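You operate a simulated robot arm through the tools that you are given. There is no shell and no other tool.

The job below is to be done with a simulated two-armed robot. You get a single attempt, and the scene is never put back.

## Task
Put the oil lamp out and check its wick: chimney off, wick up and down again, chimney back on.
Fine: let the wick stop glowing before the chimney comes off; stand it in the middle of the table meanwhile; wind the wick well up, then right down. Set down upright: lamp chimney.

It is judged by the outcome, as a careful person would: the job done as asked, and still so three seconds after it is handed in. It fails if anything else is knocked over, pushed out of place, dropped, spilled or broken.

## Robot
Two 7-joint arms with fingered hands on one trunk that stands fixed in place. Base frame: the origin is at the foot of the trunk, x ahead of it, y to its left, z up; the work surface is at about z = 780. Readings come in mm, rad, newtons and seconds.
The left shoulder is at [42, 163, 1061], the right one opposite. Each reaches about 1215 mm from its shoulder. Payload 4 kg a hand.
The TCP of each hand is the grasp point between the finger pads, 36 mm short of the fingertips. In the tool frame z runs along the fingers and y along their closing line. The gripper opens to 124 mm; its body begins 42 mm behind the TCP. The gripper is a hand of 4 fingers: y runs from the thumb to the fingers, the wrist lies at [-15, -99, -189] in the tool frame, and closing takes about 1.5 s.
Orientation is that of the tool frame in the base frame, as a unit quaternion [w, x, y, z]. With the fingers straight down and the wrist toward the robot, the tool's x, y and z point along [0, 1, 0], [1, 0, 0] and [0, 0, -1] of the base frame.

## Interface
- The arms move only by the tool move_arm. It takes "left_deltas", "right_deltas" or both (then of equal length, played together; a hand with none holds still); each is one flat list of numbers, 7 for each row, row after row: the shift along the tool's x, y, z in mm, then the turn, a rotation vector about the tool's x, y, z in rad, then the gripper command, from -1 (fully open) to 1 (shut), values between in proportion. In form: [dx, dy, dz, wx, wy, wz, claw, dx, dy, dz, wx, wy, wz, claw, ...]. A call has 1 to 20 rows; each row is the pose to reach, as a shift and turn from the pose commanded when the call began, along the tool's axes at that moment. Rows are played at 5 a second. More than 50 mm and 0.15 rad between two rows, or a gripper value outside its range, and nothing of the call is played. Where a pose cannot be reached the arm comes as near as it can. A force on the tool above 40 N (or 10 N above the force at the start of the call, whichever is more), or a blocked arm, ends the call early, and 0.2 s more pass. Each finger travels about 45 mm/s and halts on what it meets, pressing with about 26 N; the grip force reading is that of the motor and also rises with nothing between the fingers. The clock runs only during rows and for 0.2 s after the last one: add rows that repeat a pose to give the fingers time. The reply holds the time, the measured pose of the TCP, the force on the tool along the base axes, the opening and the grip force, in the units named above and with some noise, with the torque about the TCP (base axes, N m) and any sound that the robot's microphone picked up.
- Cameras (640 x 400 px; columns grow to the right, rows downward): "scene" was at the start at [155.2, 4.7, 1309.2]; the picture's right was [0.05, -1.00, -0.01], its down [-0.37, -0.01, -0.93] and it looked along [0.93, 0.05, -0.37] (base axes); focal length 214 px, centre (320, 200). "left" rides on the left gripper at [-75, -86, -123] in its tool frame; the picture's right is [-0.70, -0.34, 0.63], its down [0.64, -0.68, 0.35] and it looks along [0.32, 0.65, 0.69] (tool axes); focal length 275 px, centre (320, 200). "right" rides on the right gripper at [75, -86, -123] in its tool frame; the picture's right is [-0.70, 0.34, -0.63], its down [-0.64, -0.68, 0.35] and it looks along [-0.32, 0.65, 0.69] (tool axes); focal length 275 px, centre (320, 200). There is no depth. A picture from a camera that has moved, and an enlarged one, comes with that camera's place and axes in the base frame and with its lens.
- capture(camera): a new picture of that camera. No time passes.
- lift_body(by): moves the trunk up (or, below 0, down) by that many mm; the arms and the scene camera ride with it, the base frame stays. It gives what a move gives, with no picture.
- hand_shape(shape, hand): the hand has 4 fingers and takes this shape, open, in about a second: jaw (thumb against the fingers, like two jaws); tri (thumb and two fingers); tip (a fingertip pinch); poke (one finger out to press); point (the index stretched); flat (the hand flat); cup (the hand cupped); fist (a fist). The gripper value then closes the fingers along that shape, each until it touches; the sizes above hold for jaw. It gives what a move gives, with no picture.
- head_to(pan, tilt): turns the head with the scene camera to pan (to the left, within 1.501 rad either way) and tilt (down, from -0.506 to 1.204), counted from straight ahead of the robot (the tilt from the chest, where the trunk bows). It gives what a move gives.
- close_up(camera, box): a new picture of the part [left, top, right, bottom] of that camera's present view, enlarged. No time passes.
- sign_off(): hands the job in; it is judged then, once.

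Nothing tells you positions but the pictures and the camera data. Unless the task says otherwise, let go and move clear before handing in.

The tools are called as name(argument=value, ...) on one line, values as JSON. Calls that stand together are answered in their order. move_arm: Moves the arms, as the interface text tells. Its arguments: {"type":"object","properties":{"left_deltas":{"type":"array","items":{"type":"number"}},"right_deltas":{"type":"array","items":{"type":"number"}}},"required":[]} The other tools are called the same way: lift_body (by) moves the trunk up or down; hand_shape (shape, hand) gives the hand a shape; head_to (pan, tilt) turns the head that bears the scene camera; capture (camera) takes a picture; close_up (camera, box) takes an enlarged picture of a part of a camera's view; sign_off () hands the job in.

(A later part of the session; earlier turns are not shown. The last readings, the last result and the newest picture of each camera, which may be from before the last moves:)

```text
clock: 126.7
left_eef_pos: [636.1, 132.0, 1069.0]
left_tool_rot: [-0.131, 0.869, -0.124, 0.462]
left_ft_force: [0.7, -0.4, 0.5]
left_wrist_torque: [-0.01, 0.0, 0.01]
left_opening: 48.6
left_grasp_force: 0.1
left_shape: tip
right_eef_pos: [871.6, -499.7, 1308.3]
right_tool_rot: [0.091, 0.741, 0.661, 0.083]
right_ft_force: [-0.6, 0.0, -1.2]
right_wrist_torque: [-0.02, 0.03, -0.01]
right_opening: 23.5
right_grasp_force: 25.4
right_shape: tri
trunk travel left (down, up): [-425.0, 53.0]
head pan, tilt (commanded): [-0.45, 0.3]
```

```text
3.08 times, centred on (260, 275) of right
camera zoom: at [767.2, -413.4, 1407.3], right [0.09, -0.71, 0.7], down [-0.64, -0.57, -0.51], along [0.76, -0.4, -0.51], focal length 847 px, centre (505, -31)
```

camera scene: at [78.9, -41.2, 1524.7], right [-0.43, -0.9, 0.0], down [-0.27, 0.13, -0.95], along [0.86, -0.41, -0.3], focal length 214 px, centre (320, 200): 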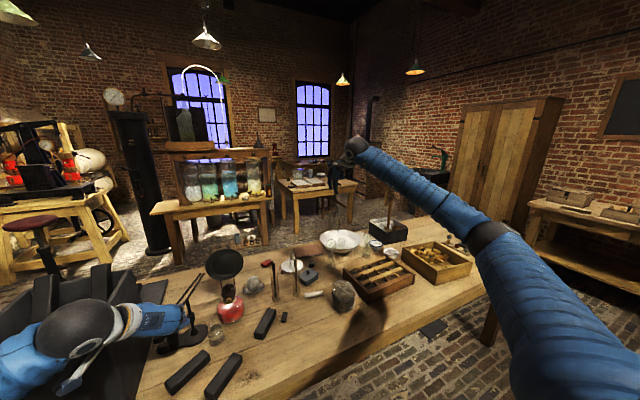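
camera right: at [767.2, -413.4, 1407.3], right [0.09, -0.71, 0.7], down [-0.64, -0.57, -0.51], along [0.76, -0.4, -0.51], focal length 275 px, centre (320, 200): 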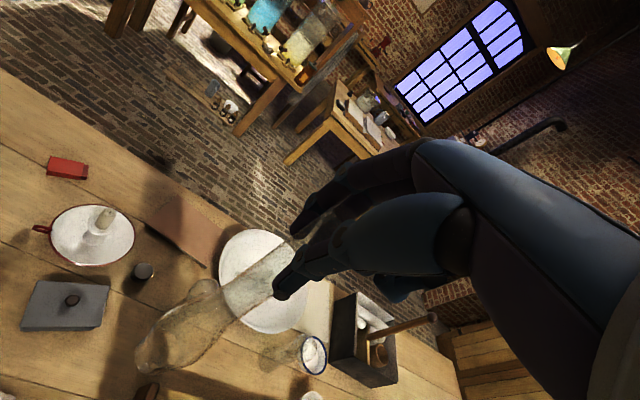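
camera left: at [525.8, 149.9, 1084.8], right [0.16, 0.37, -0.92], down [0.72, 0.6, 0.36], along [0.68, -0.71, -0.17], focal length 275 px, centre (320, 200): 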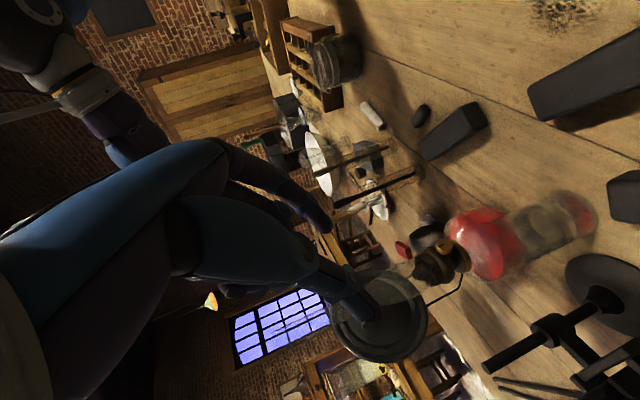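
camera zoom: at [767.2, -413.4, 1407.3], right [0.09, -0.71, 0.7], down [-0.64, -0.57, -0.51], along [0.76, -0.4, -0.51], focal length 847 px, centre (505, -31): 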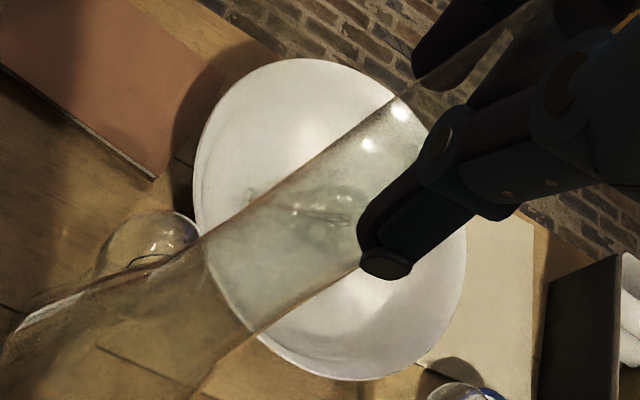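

The chimney leans about 0.06 rad toward the robot in this grip. I'll correct that while carrying it high across to above the lamp, clear of the reflector.

move_arm(right_deltas=[39.2, -2.2, -2.4, -0.005, 0, 0, 0.7, 78.3, -4.4, -4.7, -0.01, 0, 0, 0.7, 117.5, -6.6, -7.1, -0.015, 0, 0, 0.7, 156.7, -8.8, -9.4, -0.02, 0, 0, 0.7, 195.8, -11, -11.8, -0.025, 0, 0, 0.7, 235, -13.2, -14.1, -0.03, 0, 0, 0.7, 274.2, -15.4, -16.5, -0.035, 0, 0, 0.7, 313.3, -17.6, -18.8, -0.04, 0, 0, 0.7, 352.5, -19.8, -21.2, -0.045, 0, 0, 0.7, 391.7, -22, -23.5, -0.05, 0, 0, 0.7, 430.8, -24.2, -25.9, -0.055, 0, 0, 0.7, 470, -26.4, -28.2, -0.06, 0, 0, 0.7, 470, -26.4, -28.2, -0.06, 0, 0, 0.7])

head_to(pan=-0.03, tilt=0.4)

capture(camera="scene")

close_up(camera="scene", box=[280, 150, 360, 270])

capture(camera="right")

capture(camera="left")

```text
clock: 129.5
left_eef_pos: [635.4, 129.9, 1069.3]
left_tool_rot: [-0.131, 0.869, -0.124, 0.462]
left_ft_force: [0.1, -0.1, -0.7]
left_wrist_torque: [0.02, 0.0, 0.02]
left_opening: 49.0
left_grasp_force: 0.0
left_shape: tip
right_eef_pos: [891.5, -34.1, 1330.0]
right_tool_rot: [0.114, 0.738, 0.657, 0.104]
right_ft_force: [0.2, -0.2, -1.6]
right_wrist_torque: [0.02, 0.0, 0.04]
right_opening: 23.6
right_grasp_force: 24.7
right_shape: tri
trunk travel left (down, up): [-425.0, 53.0]
head pan, tilt (commanded): [-0.45, 0.3]
```

```text
clock: 130.4
left_eef_pos: [635.9, 132.6, 1069.4]
left_tool_rot: [-0.13, 0.868, -0.124, 0.462]
left_ft_force: [0.5, 0.7, -0.2]
left_wrist_torque: [0.0, 0.0, -0.02]
left_opening: 49.0
left_grasp_force: 0.1
left_shape: tip
right_eef_pos: [891.0, -33.1, 1330.7]
right_tool_rot: [0.114, 0.738, 0.657, 0.103]
right_ft_force: [-0.6, -0.1, 0.0]
right_wrist_torque: [-0.01, -0.01, 0.0]
right_opening: 23.6
right_grasp_force: 25.3
right_shape: tri
trunk travel left (down, up): [-425.0, 53.0]
head pan, tilt (commanded): [-0.03, 0.4]
```

```text
taken
camera scene: at [87.3, -3.2, 1515.4], right [-0.03, -1.0, 0.0], down [-0.4, 0.01, -0.92], along [0.92, -0.03, -0.4], focal length 214 px, centre (320, 200)
```

scene: 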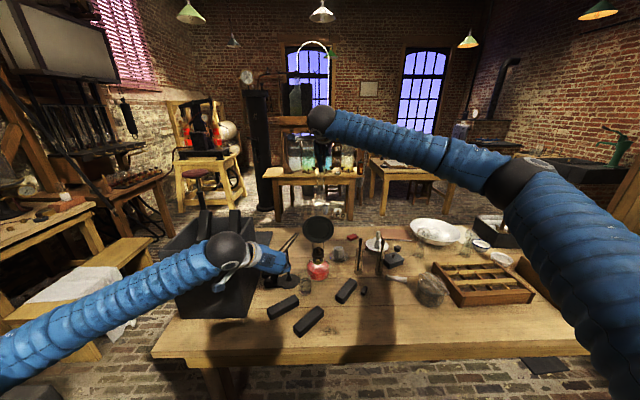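

```text
3.33 times, centred on (320, 210) of scene
camera zoom: at [87.3, -3.2, 1515.4], right [-0.03, -1.0, 0.0], down [-0.4, 0.01, -0.92], along [0.92, -0.03, -0.4], focal length 715 px, centre (320, 167)
```

zoom: 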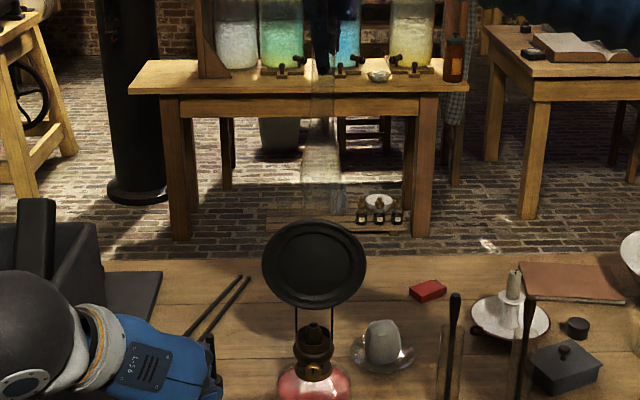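

```text
taken
camera right: at [781.8, 55.5, 1422.5], right [0.05, -0.71, 0.7], down [-0.61, -0.58, -0.54], along [0.79, -0.41, -0.46], focal length 275 px, centre (320, 200)
```

right: 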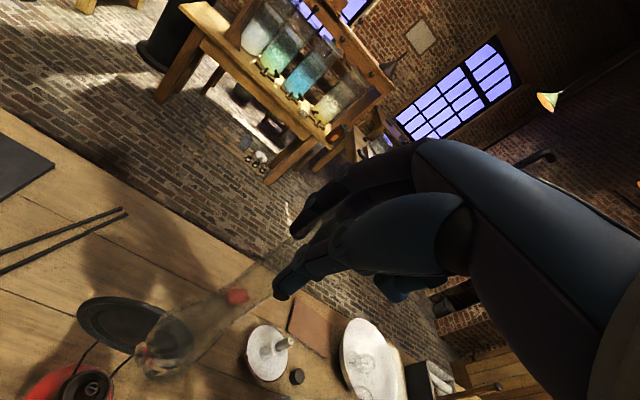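

```text
taken
camera left: at [501.6, 223.4, 1107.4], right [0.18, 0.62, -0.76], down [0.7, 0.46, 0.54], along [0.69, -0.64, -0.35], focal length 275 px, centre (320, 200)
```

left: 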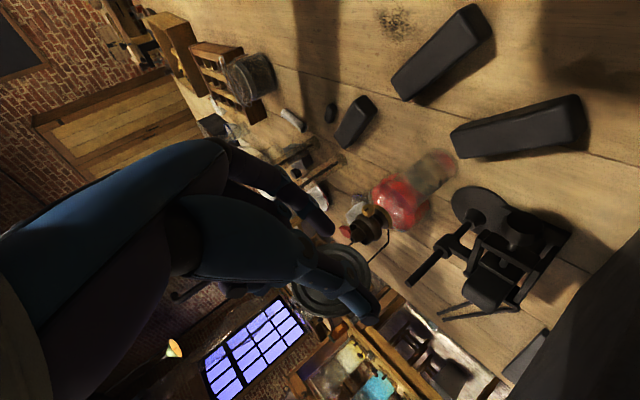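

The chimney is over the lamp. For alignment I want a second viewing direction, so I'll fold the left hand into a fist to open up its camera's view and zoom on the chimney from the head.

hand_shape(hand="left", shape="fist")

capture(camera="left")

close_up(camera="scene", box=[300, 170, 340, 230])

close_up(camera="right", box=[60, 240, 300, 400])

```text
clock: 131.3
left_eef_pos: [635.0, 131.3, 1069.3]
left_tool_rot: [-0.13, 0.868, -0.124, 0.462]
left_ft_force: [-0.9, -0.1, 0.6]
left_wrist_torque: [-0.01, 0.0, 0.0]
left_opening: 0.0
left_grasp_force: 0.1
left_shape: fist
right_eef_pos: [891.4, -31.7, 1329.5]
right_tool_rot: [0.113, 0.737, 0.659, 0.103]
right_ft_force: [-0.7, -0.7, -0.4]
right_wrist_torque: [0.02, -0.01, 0.0]
right_opening: 23.3
right_grasp_force: 24.8
right_shape: tri
trunk travel left (down, up): [-425.0, 53.0]
head pan, tilt (commanded): [-0.03, 0.4]
```

```text
taken
camera left: at [501.6, 223.4, 1107.4], right [0.18, 0.62, -0.76], down [0.7, 0.46, 0.54], along [0.69, -0.64, -0.35], focal length 275 px, centre (320, 200)
```

left: 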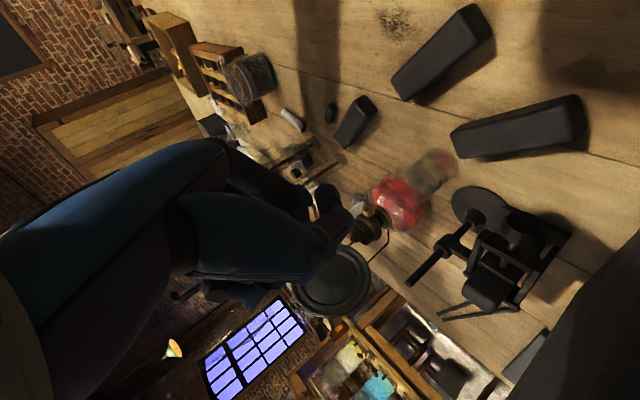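

```text
6.67 times, centred on (320, 200) of scene
camera zoom: at [87.3, -3.1, 1515.4], right [-0.03, -1.0, 0.0], down [-0.4, 0.01, -0.92], along [0.92, -0.03, -0.4], focal length 1430 px, centre (320, 200)
```

zoom: 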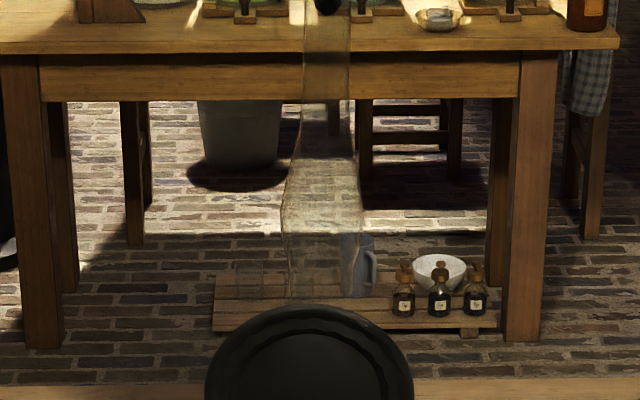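

```text
2.50 times, centred on (180, 320) of right
camera zoom: at [781.8, 55.5, 1422.5], right [0.05, -0.71, 0.7], down [-0.61, -0.58, -0.54], along [0.79, -0.41, -0.46], focal length 688 px, centre (670, -100)
```

zoom: 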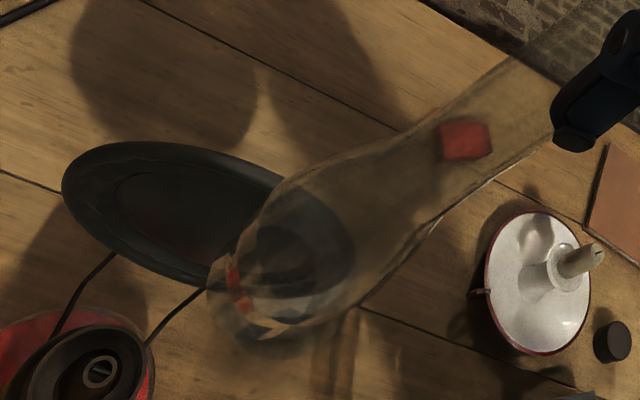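

The chimney hangs almost plumb; its base needs to shift about 8–10 mm left to be over the gallery. I'll make that correction and lower it to just above the burner for a finer check.

move_arm(right_deltas=[9.3, 1, 0.5, -0.009, -0.008, 0, 0.7, 9.3, -8, 28, -0.009, -0.008, 0, 0.7, 9.3, -17, 55, -0.009, -0.008, 0, 0.7, 9.3, -26, 81, -0.009, -0.008, 0, 0.7, 9.3, -35, 108, -0.009, -0.008, 0, 0.7, 9.3, -43.2, 133.5, -0.009, -0.008, 0, 0.7, 9.3, -43.2, 133.5, -0.009, -0.008, 0, 0.7])

close_up(camera="scene", box=[295, 190, 345, 270])

close_up(camera="right", box=[120, 240, 320, 400])

close_up(camera="left", box=[280, 180, 420, 320])

```text
clock: 132.9
left_eef_pos: [634.5, 131.1, 1070.4]
left_tool_rot: [-0.131, 0.868, -0.123, 0.462]
left_ft_force: [0.0, -0.5, -0.6]
left_wrist_torque: [0.01, 0.0, 0.02]
left_opening: 0.0
left_grasp_force: 0.0
left_shape: fist
right_eef_pos: [892.4, -20.0, 1189.5]
right_tool_rot: [0.12, 0.737, 0.657, 0.105]
right_ft_force: [-0.2, 1.2, -1.3]
right_wrist_torque: [0.02, -0.01, 0.01]
right_opening: 23.4
right_grasp_force: 25.2
right_shape: tri
trunk travel left (down, up): [-425.0, 53.0]
head pan, tilt (commanded): [-0.03, 0.4]
```

```text
5.00 times, centred on (320, 230) of scene
camera zoom: at [87.0, -3.2, 1515.5], right [-0.03, -1.0, 0.0], down [-0.4, 0.01, -0.92], along [0.92, -0.03, -0.4], focal length 1072 px, centre (320, 50)
```

zoom: 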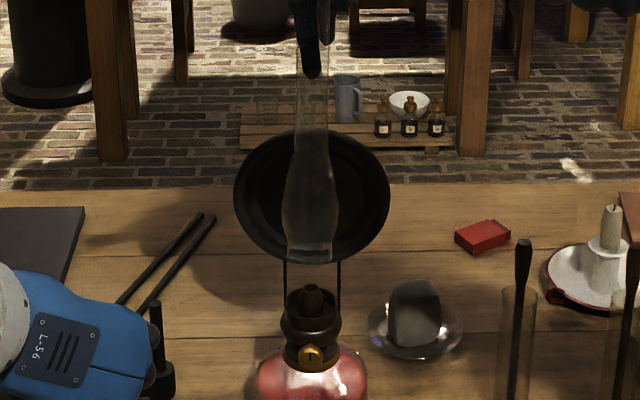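

```text
2.50 times, centred on (220, 320) of right
camera zoom: at [781.2, 67.6, 1280.2], right [0.04, -0.7, 0.71], down [-0.61, -0.58, -0.54], along [0.79, -0.41, -0.45], focal length 688 px, centre (570, -100)
```

zoom: 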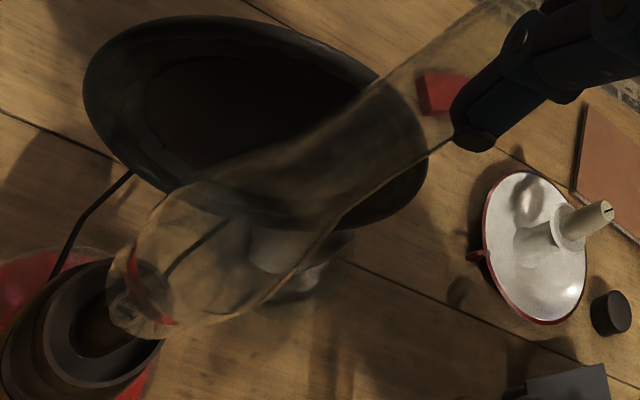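

```text
2.86 times, centred on (350, 250) of left
camera zoom: at [501.4, 223.3, 1107.6], right [0.18, 0.62, -0.76], down [0.7, 0.46, 0.54], along [0.69, -0.64, -0.35], focal length 786 px, centre (234, 57)
```

zoom: 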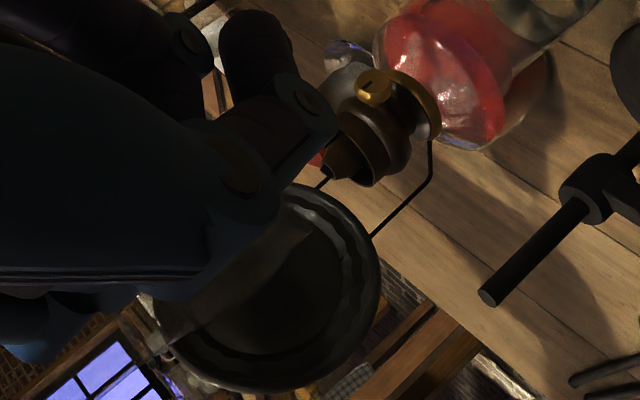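

Side to side the base is within about 2 mm of the gallery. For the fore-and-aft direction I'll zoom the right wrist camera, which looks steeply down on both.

close_up(camera="right", box=[110, 300, 210, 400])

close_up(camera="scene", box=[305, 220, 335, 260])

```text
4.00 times, centred on (160, 350) of right
camera zoom: at [781.2, 67.6, 1280.2], right [0.04, -0.7, 0.71], down [-0.61, -0.58, -0.54], along [0.79, -0.41, -0.45], focal length 1101 px, centre (960, -400)
```

zoom: 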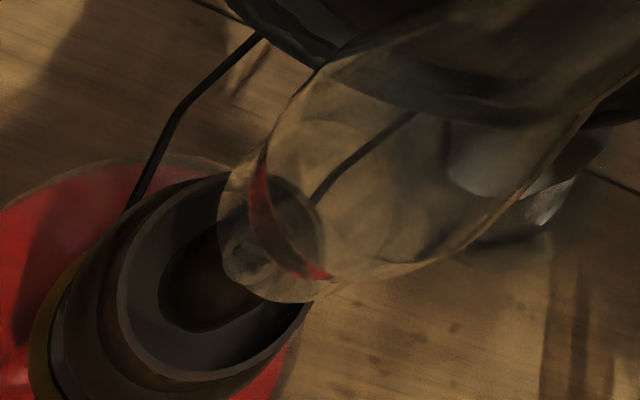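

```text
10.00 times, centred on (320, 240) of scene
camera zoom: at [87.0, -3.2, 1515.5], right [-0.03, -1.0, 0.0], down [-0.4, 0.01, -0.92], along [0.92, -0.03, -0.4], focal length 2145 px, centre (320, -200)
```

zoom: 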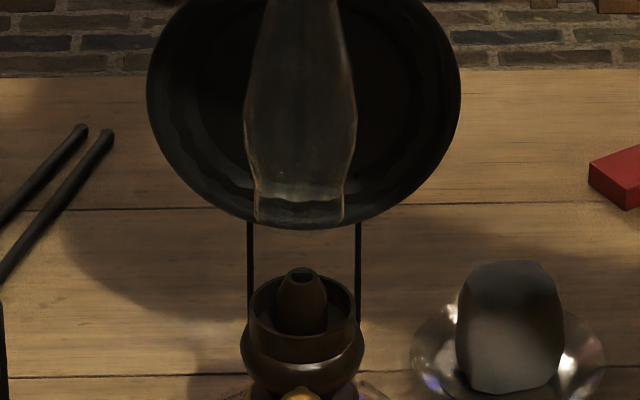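

Base is roughly 2 mm left and 2 mm short of centre, with about 30 mm to go to the cone. I'll correct position and the slight lean, and lower 22 mm.

move_arm(right_deltas=[1.7, 1.5, 0.5, -0.002, -0.015, -0.005, 0.7, 1.7, -2, 11, -0.002, -0.015, -0.005, 0.7, 1.7, -5.4, 21.4, -0.002, -0.015, -0.005, 0.7, 1.7, -5.4, 21.4, -0.002, -0.015, -0.005, 0.7])

close_up(camera="right", box=[110, 300, 210, 400])

close_up(camera="scene", box=[305, 220, 335, 260])

close_up(camera="scene", box=[295, 190, 345, 270])

```text
clock: 133.9
left_eef_pos: [635.7, 132.3, 1070.0]
left_tool_rot: [-0.13, 0.869, -0.124, 0.462]
left_ft_force: [0.2, 0.0, -0.1]
left_wrist_torque: [0.01, 0.0, 0.01]
left_opening: 0.0
left_grasp_force: 0.0
left_shape: fist
right_eef_pos: [893.6, -18.9, 1167.7]
right_tool_rot: [0.127, 0.735, 0.658, 0.098]
right_ft_force: [-0.5, 1.0, -0.7]
right_wrist_torque: [0.0, -0.02, -0.01]
right_opening: 23.4
right_grasp_force: 25.2
right_shape: tri
trunk travel left (down, up): [-425.0, 53.0]
head pan, tilt (commanded): [-0.03, 0.4]
```

```text
4.00 times, centred on (160, 350) of right
camera zoom: at [783.2, 71.2, 1256.9], right [0.04, -0.69, 0.72], down [-0.61, -0.59, -0.53], along [0.79, -0.42, -0.45], focal length 1101 px, centre (960, -400)
```

zoom: 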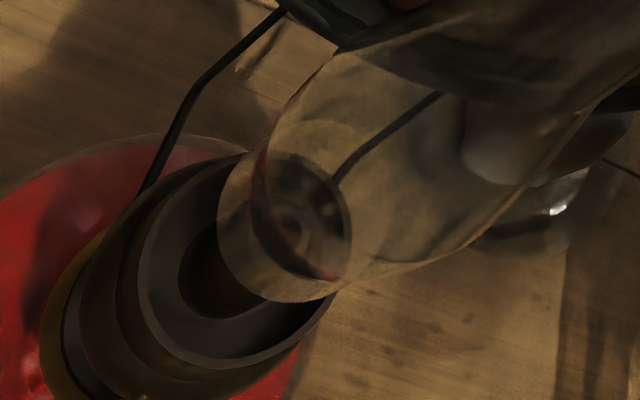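

```text
10.00 times, centred on (320, 240) of scene
camera zoom: at [87.1, -3.1, 1515.4], right [-0.03, -1.0, 0.0], down [-0.4, 0.01, -0.92], along [0.92, -0.03, -0.4], focal length 2145 px, centre (320, -200)
```

zoom: 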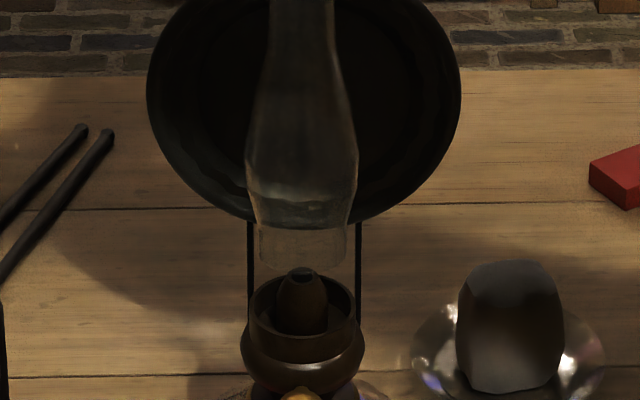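

```text
5.00 times, centred on (320, 230) of scene
camera zoom: at [87.1, -3.1, 1515.4], right [-0.03, -1.0, 0.0], down [-0.4, 0.01, -0.92], along [0.92, -0.03, -0.4], focal length 1072 px, centre (320, 50)
```

zoom: 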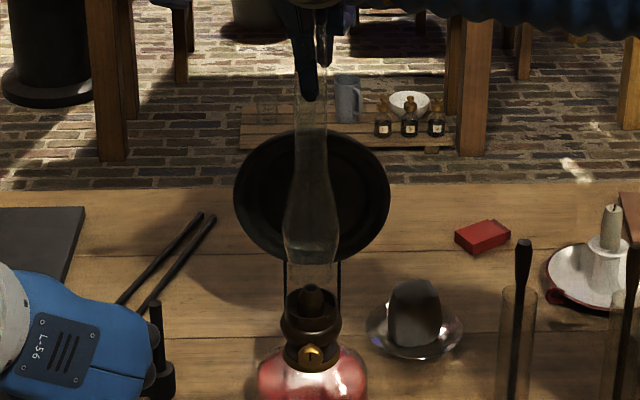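

Sideways the base is now within half a millimetre of the gallery's centre and the chimney stands plumb; fore-and-aft agrees within the measurement. I'll lower 20 mm to just above the gallery rim.

move_arm(right_deltas=[0.2, -2.5, 7.6, 0, 0, 0, 0.7, 0.35, -4.7, 14.2, 0, 0, 0, 0.7, 0.46, -6.3, 18.9, 0, 0, 0, 0.7, 0.46, -6.3, 18.9, 0, 0, 0, 0.7])

close_up(camera="right", box=[110, 300, 210, 400])

close_up(camera="scene", box=[305, 225, 335, 265])

```text
clock: 134.9
left_eef_pos: [635.9, 131.5, 1069.6]
left_tool_rot: [-0.13, 0.869, -0.123, 0.462]
left_ft_force: [-0.2, -0.5, -0.7]
left_wrist_torque: [-0.01, 0.0, 0.01]
left_opening: 0.0
left_grasp_force: 0.1
left_shape: fist
right_eef_pos: [893.5, -19.4, 1147.6]
right_tool_rot: [0.126, 0.736, 0.658, 0.097]
right_ft_force: [-0.5, -1.1, -1.4]
right_wrist_torque: [-0.02, 0.03, -0.04]
right_opening: 23.6
right_grasp_force: 25.0
right_shape: tri
trunk travel left (down, up): [-425.0, 53.0]
head pan, tilt (commanded): [-0.03, 0.4]
```

```text
4.00 times, centred on (160, 350) of right
camera zoom: at [782.9, 70.2, 1236.9], right [0.04, -0.69, 0.72], down [-0.61, -0.59, -0.53], along [0.79, -0.42, -0.45], focal length 1101 px, centre (960, -400)
```

zoom: 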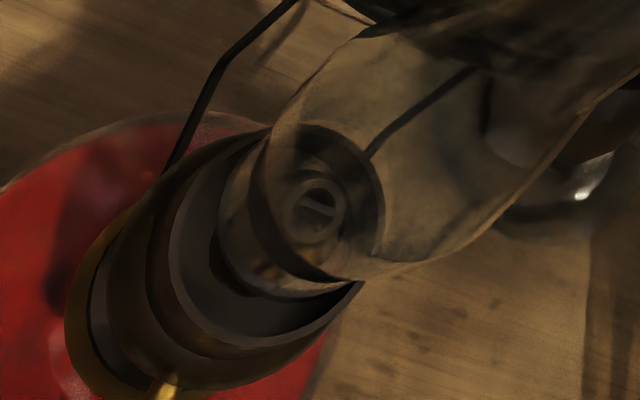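

```text
10.00 times, centred on (320, 245) of scene
camera zoom: at [87.2, -3.2, 1515.4], right [-0.03, -1.0, 0.0], down [-0.4, 0.01, -0.92], along [0.92, -0.03, -0.4], focal length 2145 px, centre (320, -250)
```

zoom: 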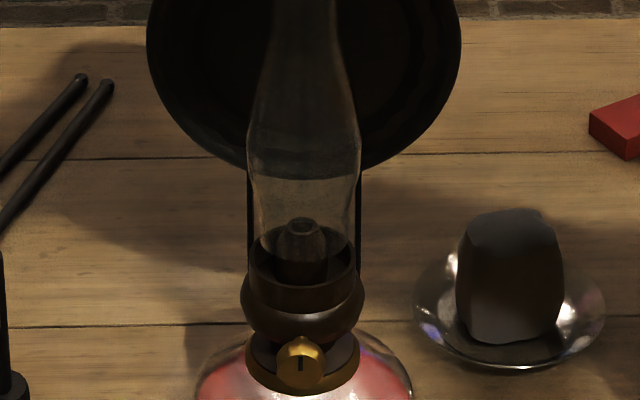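

close_up(camera="right", box=[135, 325, 195, 375])

close_up(camera="scene", box=[310, 235, 328, 257])

```text
8.00 times, centred on (165, 350) of right
camera zoom: at [782.9, 70.2, 1236.9], right [0.04, -0.69, 0.72], down [-0.61, -0.59, -0.53], along [0.79, -0.42, -0.45], focal length 2202 px, centre (1560, -1000)
```

zoom: 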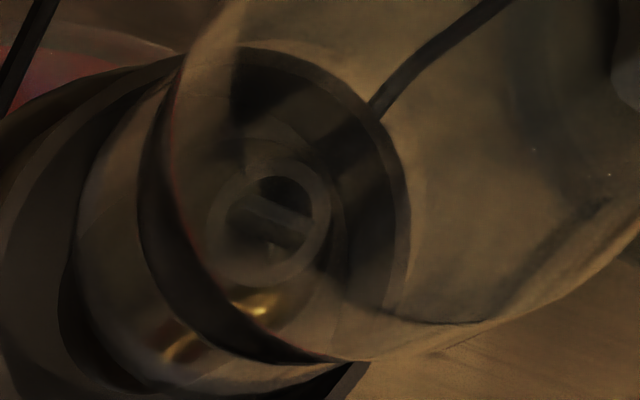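

```text
16.00 times, centred on (319, 246) of scene
camera zoom: at [87.2, -3.2, 1515.4], right [-0.03, -1.0, 0.0], down [-0.4, 0.01, -0.92], along [0.92, -0.03, -0.4], focal length 3432 px, centre (336, -536)
```

zoom: 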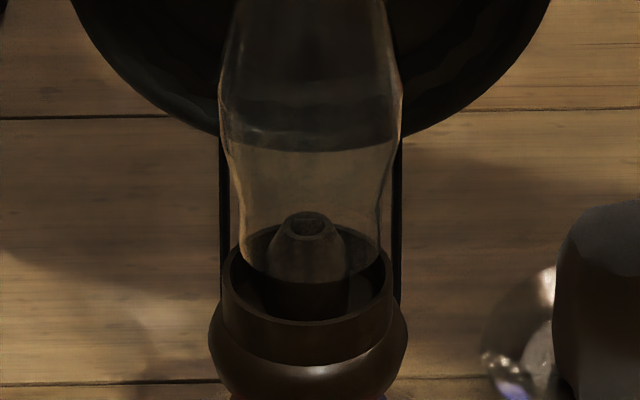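

The base is directly over the cup, about 1 mm right and forward of centre. I'll nudge it and lower a few millimetres into the gallery, watching the force.

move_arm(right_deltas=[0.9, -1.05, -0.4, 0, 0, 0, 0.7, 0.95, -2, 2.5, 0, 0, 0, 0.7, 1, -2.9, 5.3, 0, 0, 0, 0.7, 1.1, -3.6, 7.2, 0, 0, 0, 0.7, 1.1, -3.6, 7.2, 0, 0, 0, 0.7])

close_up(camera="scene", box=[310, 235, 328, 257])

close_up(camera="right", box=[135, 325, 195, 375])

```text
clock: 136.1
left_eef_pos: [636.3, 131.7, 1070.5]
left_tool_rot: [-0.13, 0.868, -0.125, 0.462]
left_ft_force: [0.6, 0.2, 0.0]
left_wrist_torque: [0.02, 0.0, 0.02]
left_opening: 0.2
left_grasp_force: 0.1
left_shape: fist
right_eef_pos: [891.7, -17.2, 1141.2]
right_tool_rot: [0.126, 0.736, 0.658, 0.099]
right_ft_force: [-0.1, 0.6, 3.7]
right_wrist_torque: [0.03, -0.03, -0.02]
right_opening: 23.6
right_grasp_force: 25.1
right_shape: tri
trunk travel left (down, up): [-425.0, 53.0]
head pan, tilt (commanded): [-0.03, 0.4]
```

```text
16.00 times, centred on (319, 246) of scene
camera zoom: at [87.0, -3.1, 1515.5], right [-0.03, -1.0, 0.0], down [-0.4, 0.01, -0.92], along [0.92, -0.03, -0.4], focal length 3432 px, centre (336, -536)
```

zoom: 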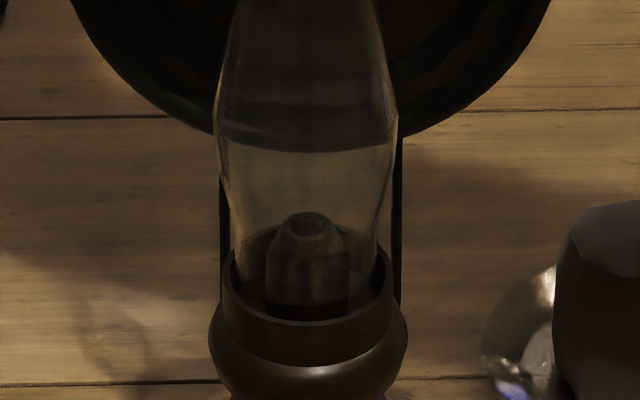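

```text
8.00 times, centred on (165, 350) of right
camera zoom: at [781.9, 71.7, 1229.5], right [0.04, -0.69, 0.72], down [-0.61, -0.59, -0.53], along [0.79, -0.42, -0.44], focal length 2202 px, centre (1560, -1000)
```

zoom: 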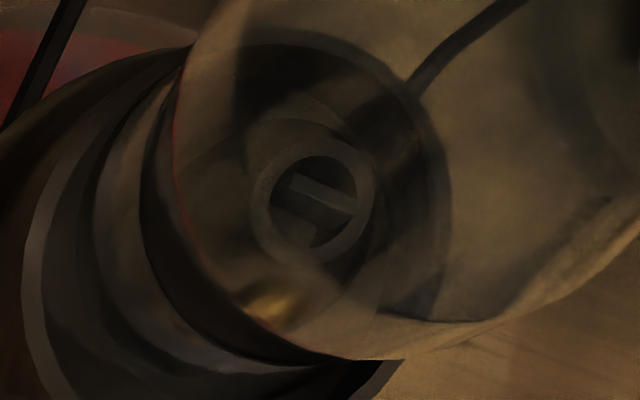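

Light contact at the rim, 4 N. The base looks a touch left and forward, so I'll lift 2 mm, nudge it back and right, and try again slowly.

move_arm(right_deltas=[-0.05, 0.63, -1.9, 0, 0, 0, 0.7, -0.72, -0.74, -2.3, 0, 0, 0, 0.7, -0.67, -1.37, -0.43, 0, 0, 0, 0.7, -0.62, -2.0, 1.47, 0, 0, 0, 0.7, -0.58, -2.62, 3.37, 0, 0, 0, 0.7, -0.58, -2.62, 3.37, 0, 0, 0, 0.7])

close_up(camera="scene", box=[310, 235, 328, 257])

close_up(camera="right", box=[135, 325, 195, 375])

```text
clock: 137.5
left_eef_pos: [636.2, 131.3, 1069.7]
left_tool_rot: [-0.13, 0.869, -0.123, 0.462]
left_ft_force: [-0.8, 0.4, -0.2]
left_wrist_torque: [0.04, 0.0, -0.02]
left_opening: 0.0
left_grasp_force: 0.0
left_shape: fist
right_eef_pos: [890.8, -17.6, 1136.7]
right_tool_rot: [0.125, 0.737, 0.657, 0.098]
right_ft_force: [-0.6, -0.3, -0.6]
right_wrist_torque: [0.04, 0.01, -0.01]
right_opening: 23.6
right_grasp_force: 25.1
right_shape: tri
trunk travel left (down, up): [-425.0, 53.0]
head pan, tilt (commanded): [-0.03, 0.4]
```

```text
16.00 times, centred on (319, 246) of scene
camera zoom: at [87.4, -3.1, 1515.4], right [-0.03, -1.0, 0.0], down [-0.4, 0.01, -0.92], along [0.92, -0.03, -0.4], focal length 3432 px, centre (336, -536)
```

zoom: 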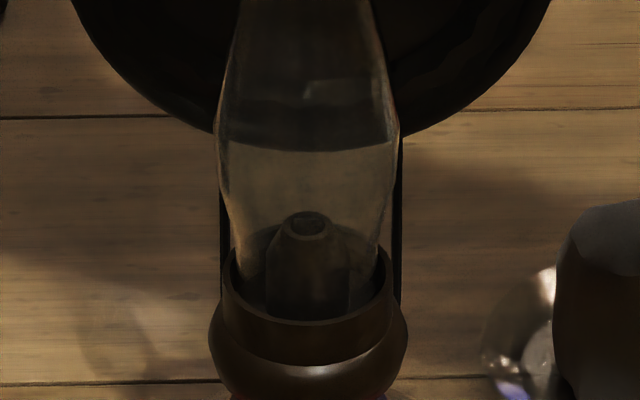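

```text
8.00 times, centred on (165, 350) of right
camera zoom: at [781.7, 71.4, 1224.8], right [0.04, -0.69, 0.72], down [-0.61, -0.59, -0.53], along [0.79, -0.42, -0.45], focal length 2202 px, centre (1560, -1000)
```

zoom: 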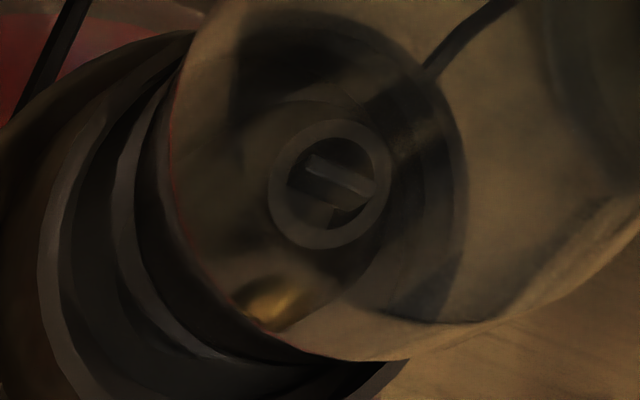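

It slipped past the rim with no resistance, so the base is now inside the gallery. Continuing down in small steps.

move_arm(right_deltas=[0.05, -0.63, 1.9, 0, 0, 0, 0.7, 0.09, -1.25, 3.8, 0, 0, 0, 0.7, 0.14, -1.88, 5.7, 0, 0, 0, 0.7, 0.14, -1.88, 5.7, 0, 0, 0, 0.7])

close_up(camera="scene", box=[310, 235, 328, 257])

close_up(camera="right", box=[135, 325, 195, 375])

```text
clock: 138.5
left_eef_pos: [635.3, 132.2, 1069.0]
left_tool_rot: [-0.13, 0.868, -0.124, 0.462]
left_ft_force: [0.3, -0.2, -0.4]
left_wrist_torque: [-0.01, 0.05, 0.03]
left_opening: 0.2
left_grasp_force: 0.0
left_shape: fist
right_eef_pos: [891.4, -18.2, 1130.5]
right_tool_rot: [0.126, 0.736, 0.658, 0.099]
right_ft_force: [-0.1, 0.0, -0.3]
right_wrist_torque: [-0.04, -0.02, 0.01]
right_opening: 23.2
right_grasp_force: 25.3
right_shape: tri
trunk travel left (down, up): [-425.0, 53.0]
head pan, tilt (commanded): [-0.03, 0.4]
```

```text
16.00 times, centred on (319, 246) of scene
camera zoom: at [87.3, -3.1, 1515.4], right [-0.03, -1.0, 0.0], down [-0.4, 0.01, -0.92], along [0.92, -0.03, -0.4], focal length 3432 px, centre (336, -536)
```

zoom: 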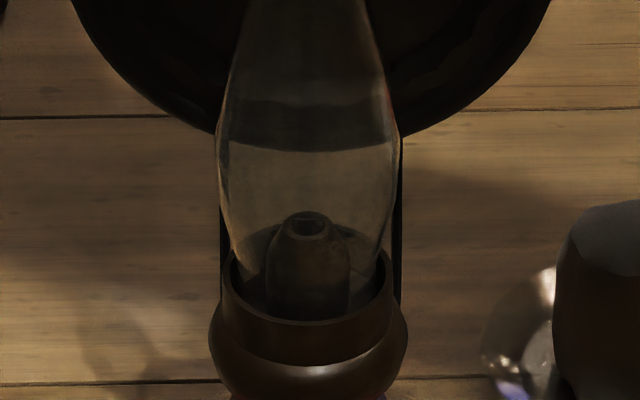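

```text
8.00 times, centred on (165, 350) of right
camera zoom: at [780.8, 71.2, 1218.6], right [0.04, -0.69, 0.72], down [-0.61, -0.59, -0.53], along [0.79, -0.42, -0.45], focal length 2202 px, centre (1560, -1000)
```

zoom: 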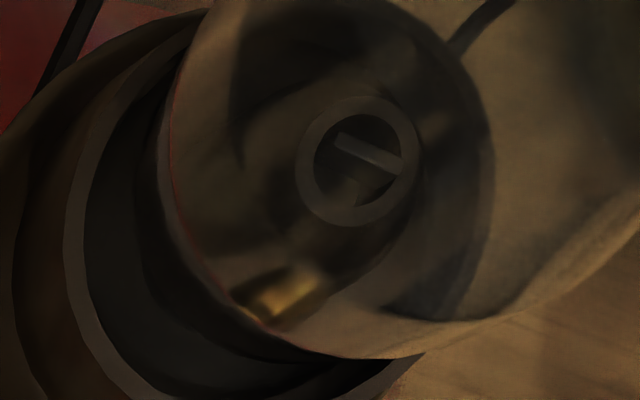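

move_arm(right_deltas=[0.05, -0.63, 1.9, 0, 0, 0, 0.7, 0.09, -1.25, 3.8, 0, 0, 0, 0.7, 0.14, -1.88, 5.7, 0, 0, 0, 0.7, 0.14, -1.88, 5.7, 0, 0, 0, 0.7])

close_up(camera="scene", box=[310, 235, 328, 257])

close_up(camera="scene", box=[295, 190, 345, 270])

```text
clock: 139.5
left_eef_pos: [634.7, 131.3, 1070.4]
left_tool_rot: [-0.13, 0.869, -0.124, 0.462]
left_ft_force: [-0.1, -0.5, 0.9]
left_wrist_torque: [-0.01, -0.03, 0.02]
left_opening: 0.0
left_grasp_force: 0.0
left_shape: fist
right_eef_pos: [890.2, -19.5, 1126.2]
right_tool_rot: [0.127, 0.735, 0.659, 0.1]
right_ft_force: [-2.2, 0.8, 17.2]
right_wrist_torque: [0.03, -0.24, 0.0]
right_opening: 22.9
right_grasp_force: 24.7
right_shape: tri
trunk travel left (down, up): [-425.0, 53.0]
head pan, tilt (commanded): [-0.03, 0.4]
```

```text
16.00 times, centred on (319, 246) of scene
camera zoom: at [85.4, -3.1, 1515.7], right [-0.03, -1.0, 0.0], down [-0.4, 0.01, -0.92], along [0.92, -0.03, -0.4], focal length 3432 px, centre (336, -536)
```

zoom: 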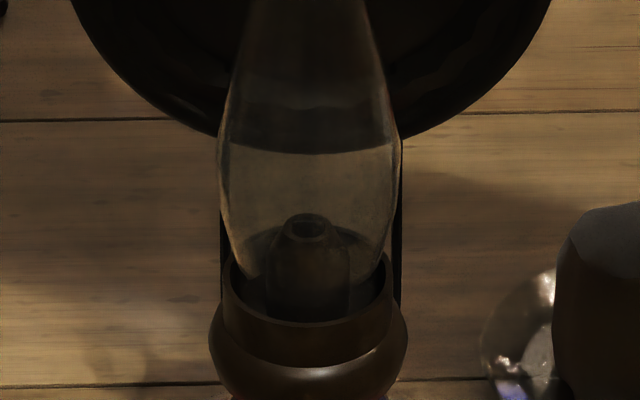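

```text
5.00 times, centred on (320, 230) of scene
camera zoom: at [85.4, -3.1, 1515.7], right [-0.03, -1.0, 0.0], down [-0.4, 0.01, -0.92], along [0.92, -0.03, -0.4], focal length 1072 px, centre (320, 50)
```

zoom: 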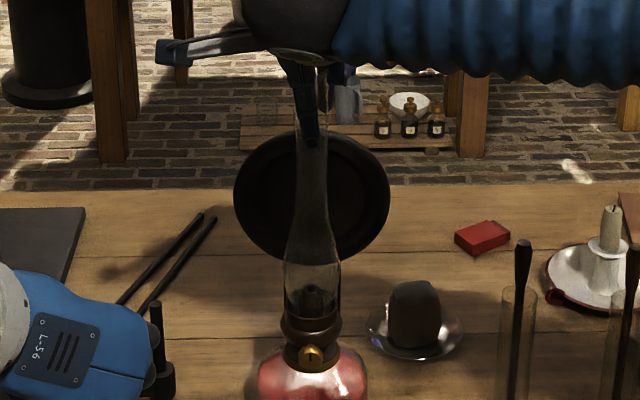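

Firm contact now (17 N) about 13 mm below the rim: the chimney is seated in the gallery. I'll ease off the downward force before releasing.

move_arm(right_deltas=[-0.04, 0.6, -1.9, 0, 0, 0, 0.7, -0.08, 1.1, -3.3, 0, 0, 0, 0.7, -0.08, 1.1, -3.3, 0, 0, 0, 0.7])

close_up(camera="scene", box=[310, 235, 328, 257])

close_up(camera="right", box=[100, 240, 340, 400])

```text
clock: 140.3
left_eef_pos: [634.8, 129.6, 1070.2]
left_tool_rot: [-0.13, 0.868, -0.123, 0.462]
left_ft_force: [-0.2, 0.6, -0.2]
left_wrist_torque: [0.0, 0.04, 0.01]
left_opening: 0.3
left_grasp_force: 0.0
left_shape: fist
right_eef_pos: [891.0, -19.7, 1127.8]
right_tool_rot: [0.126, 0.736, 0.658, 0.099]
right_ft_force: [-0.8, 0.2, 10.2]
right_wrist_torque: [-0.05, -0.15, 0.01]
right_opening: 23.0
right_grasp_force: 24.8
right_shape: tri
trunk travel left (down, up): [-425.0, 53.0]
head pan, tilt (commanded): [-0.03, 0.4]
```

```text
16.00 times, centred on (319, 246) of scene
camera zoom: at [86.2, -3.1, 1515.4], right [-0.03, -1.0, 0.0], down [-0.4, 0.01, -0.92], along [0.92, -0.03, -0.4], focal length 3432 px, centre (336, -536)
```

zoom: 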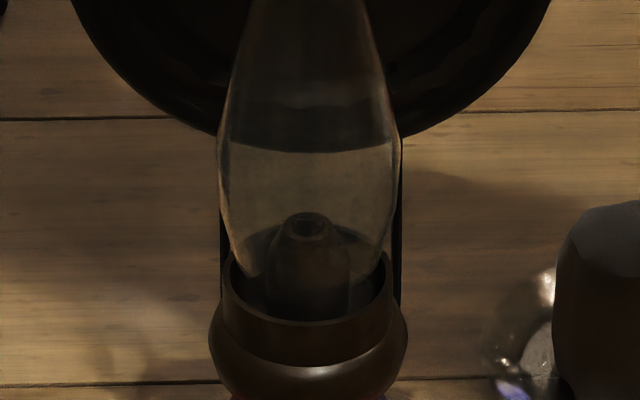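

```text
2.50 times, centred on (220, 320) of right
camera zoom: at [779.8, 70.8, 1216.0], right [0.04, -0.69, 0.72], down [-0.61, -0.59, -0.53], along [0.79, -0.42, -0.45], focal length 688 px, centre (570, -100)
```

zoom: 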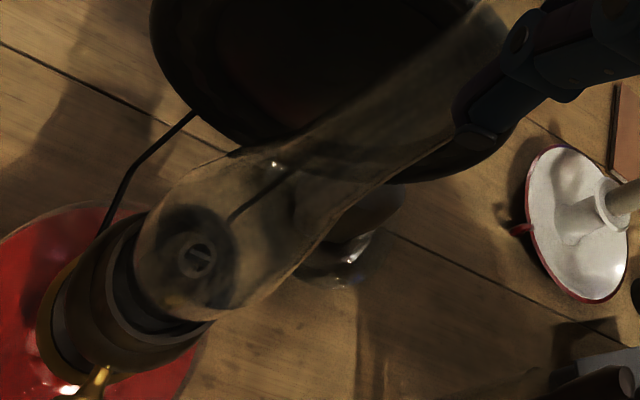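

move_arm(right_deltas=[-0.05, 0.7, -2.1, 0, 0, 0, 0.7, -0.05, 0.7, -2.1, 0, 0, 0, 0.7])

close_up(camera="scene", box=[300, 190, 340, 260])

```text
clock: 140.9
left_eef_pos: [637.3, 130.7, 1069.6]
left_tool_rot: [-0.13, 0.869, -0.124, 0.462]
left_ft_force: [0.2, 0.2, -0.1]
left_wrist_torque: [-0.01, 0.02, 0.01]
left_opening: 0.0
left_grasp_force: 0.1
left_shape: fist
right_eef_pos: [889.9, -19.4, 1127.5]
right_tool_rot: [0.126, 0.736, 0.658, 0.098]
right_ft_force: [-0.5, 0.0, 0.6]
right_wrist_torque: [-0.03, -0.04, 0.01]
right_opening: 23.1
right_grasp_force: 25.2
right_shape: tri
trunk travel left (down, up): [-425.0, 53.0]
head pan, tilt (commanded): [-0.03, 0.4]
```

```text
5.71 times, centred on (320, 225) of scene
camera zoom: at [87.2, -3.2, 1515.3], right [-0.03, -1.0, 0.0], down [-0.4, 0.01, -0.92], along [0.92, -0.03, -0.4], focal length 1226 px, centre (320, 57)
```

zoom: 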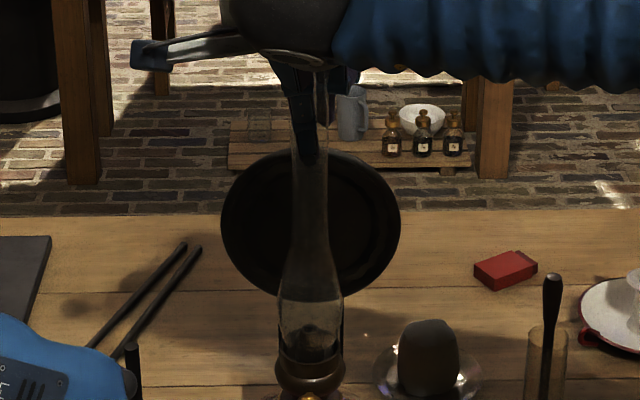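

The load is near zero and the chimney stands upright in the gallery. Releasing slowly.

move_arm(right_deltas=[0, 0, 0, 0, 0, 0, 0.66, 0, 0, 0, 0, 0, 0, 0.6, 0, 0, 0, 0, 0, 0, 0.52, 0, 0, 0, 0, 0, 0, 0.42, 0, 0, 0, 0, 0, 0, 0.25, 0, 0, 0, 0, 0, 0, 0.05, 0, 0, 0, 0, 0, 0, -0.05, 0, 0, 0, 0, 0, 0, -0.05])

close_up(camera="scene", box=[300, 190, 340, 260])

close_up(camera="right", box=[120, 180, 380, 400])

```text
clock: 142.7
left_eef_pos: [636.1, 131.8, 1068.9]
left_tool_rot: [-0.13, 0.868, -0.124, 0.462]
left_ft_force: [-0.9, 0.5, -0.5]
left_wrist_torque: [-0.04, 0.01, -0.01]
left_opening: 0.0
left_grasp_force: 0.1
left_shape: fist
right_eef_pos: [891.2, -17.8, 1129.7]
right_tool_rot: [0.126, 0.736, 0.658, 0.098]
right_ft_force: [0.9, 0.0, 0.7]
right_wrist_torque: [-0.02, -0.01, 0.02]
right_opening: 64.8
right_grasp_force: 0.1
right_shape: tri
trunk travel left (down, up): [-425.0, 53.0]
head pan, tilt (commanded): [-0.03, 0.4]
```

```text
5.71 times, centred on (320, 225) of scene
camera zoom: at [87.3, -3.1, 1515.4], right [-0.03, -1.0, 0.0], down [-0.4, 0.01, -0.92], along [0.92, -0.03, -0.4], focal length 1226 px, centre (320, 57)
```

zoom: 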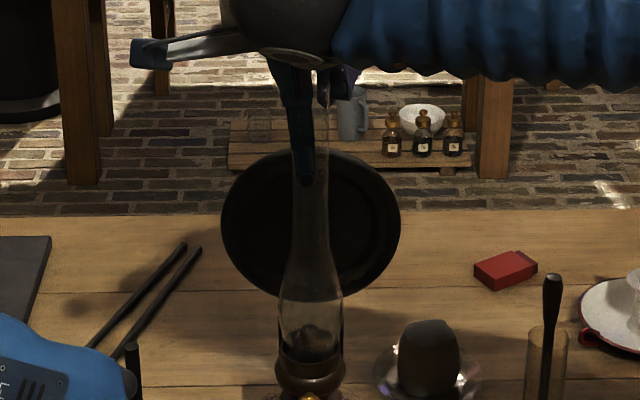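

```text
1.82 times, centred on (250, 290) of right
camera zoom: at [780.9, 71.1, 1217.9], right [0.04, -0.69, 0.72], down [-0.61, -0.59, -0.53], along [0.79, -0.42, -0.45], focal length 500 px, centre (447, 36)
```

zoom: 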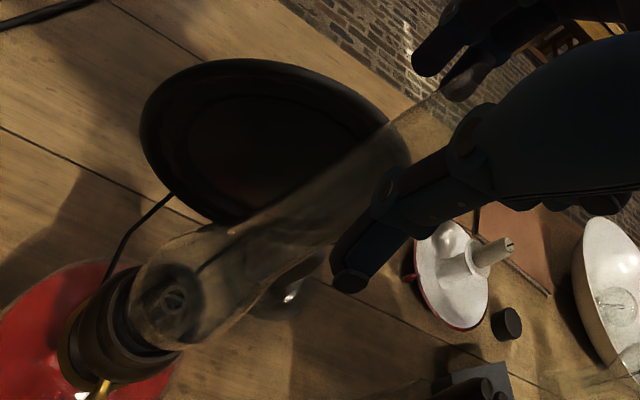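

The chimney stays put. Raising the hand straight up and clear.

move_arm(right_deltas=[-0.3, 4.7, -14.2, 0, 0, 0, -0.05, -0.8, 11, -33.2, 0, 0, 0, -0.05, -1.4, 18.8, -57, 0, 0, 0, -0.05, -2.1, 28.2, -85.4, 0, 0, 0, -0.05, -2.8, 37.6, -113.9, 0, 0, 0, -0.05, -3.7, 50, -151.8, 0, 0, 0, -0.05, -4.6, 62.6, -189.8, 0, 0, 0, -0.05])

close_up(camera="scene", box=[300, 190, 340, 260])

capture(camera="scene")

capture(camera="right")

```text
clock: 144.3
left_eef_pos: [634.3, 130.9, 1071.4]
left_tool_rot: [-0.131, 0.868, -0.124, 0.462]
left_ft_force: [0.2, 0.3, -1.1]
left_wrist_torque: [0.0, 0.01, 0.0]
left_opening: 0.2
left_grasp_force: 0.1
left_shape: fist
right_eef_pos: [889.3, -16.8, 1329.9]
right_tool_rot: [0.127, 0.736, 0.658, 0.098]
right_ft_force: [0.2, 0.5, -0.2]
right_wrist_torque: [-0.02, -0.01, 0.0]
right_opening: 64.8
right_grasp_force: 0.0
right_shape: tri
trunk travel left (down, up): [-425.0, 53.0]
head pan, tilt (commanded): [-0.03, 0.4]
```

```text
5.71 times, centred on (320, 225) of scene
camera zoom: at [86.5, -2.6, 1515.5], right [-0.03, -1.0, 0.0], down [-0.4, 0.01, -0.92], along [0.92, -0.03, -0.4], focal length 1226 px, centre (320, 57)
```

zoom: 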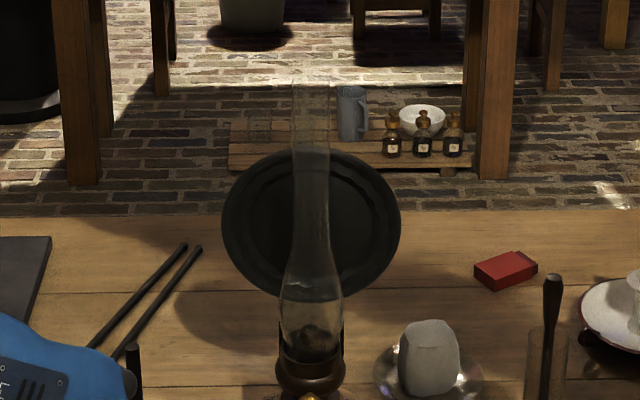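

```text
taken
camera scene: at [86.5, -2.6, 1515.5], right [-0.03, -1.0, 0.0], down [-0.4, 0.01, -0.92], along [0.92, -0.03, -0.4], focal length 214 px, centre (320, 200)
```

scene: 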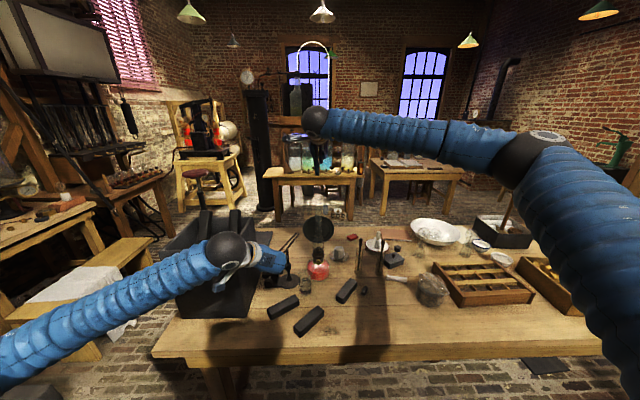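

```text
taken
camera right: at [778.1, 72.2, 1419.0], right [0.04, -0.69, 0.72], down [-0.61, -0.59, -0.53], along [0.79, -0.42, -0.44], focal length 275 px, centre (320, 200)
```

right: 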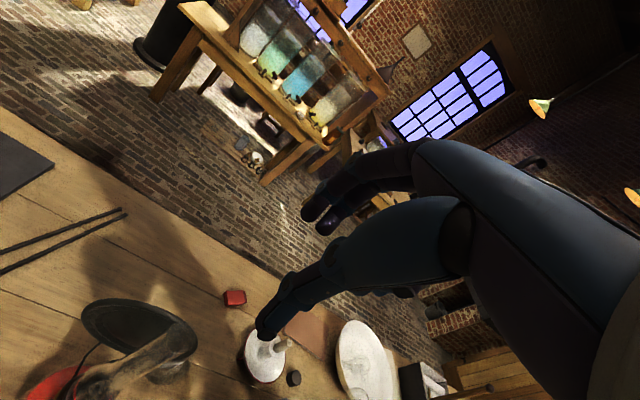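

The chimney is back on and upright. I want to be sure it is fully seated, so I'll compare its top edge against the reflector in close-up.

close_up(camera="scene", box=[305, 185, 335, 225])

close_up(camera="scene", box=[308, 230, 330, 258])

close_up(camera="right", box=[20, 280, 220, 400])

```text
10.00 times, centred on (320, 205) of scene
camera zoom: at [86.5, -2.6, 1515.5], right [-0.03, -1.0, 0.0], down [-0.4, 0.01, -0.92], along [0.92, -0.03, -0.4], focal length 2145 px, centre (320, 150)
```

zoom: 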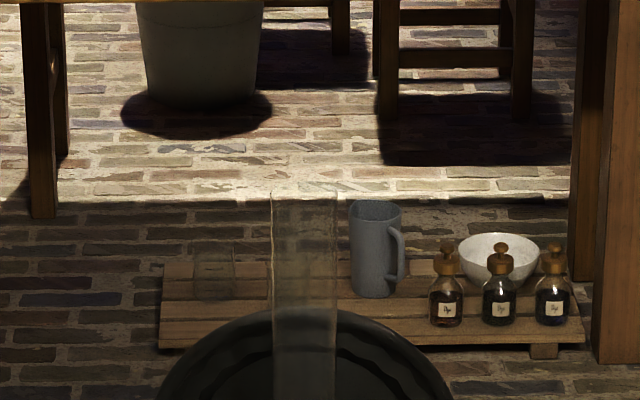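

```text
14.29 times, centred on (319, 244) of scene
camera zoom: at [86.5, -2.6, 1515.5], right [-0.03, -1.0, 0.0], down [-0.4, 0.01, -0.92], along [0.92, -0.03, -0.4], focal length 3064 px, centre (334, -429)
```

zoom: 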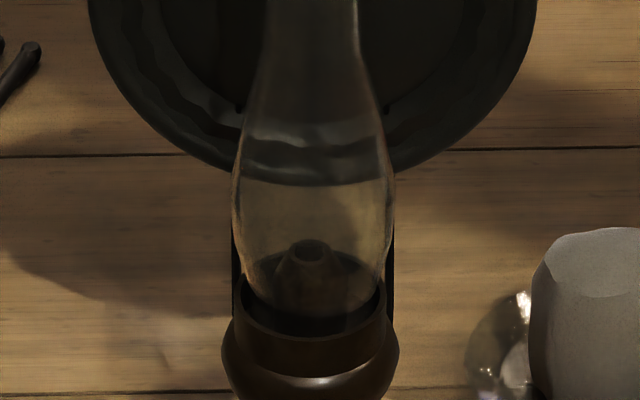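

```text
3.20 times, centred on (120, 340) of right
camera zoom: at [778.1, 72.2, 1419.0], right [0.04, -0.69, 0.72], down [-0.61, -0.59, -0.53], along [0.79, -0.42, -0.44], focal length 881 px, centre (960, -248)
```

zoom: 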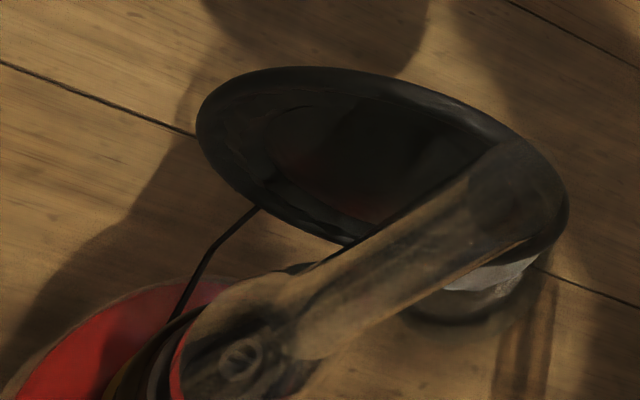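

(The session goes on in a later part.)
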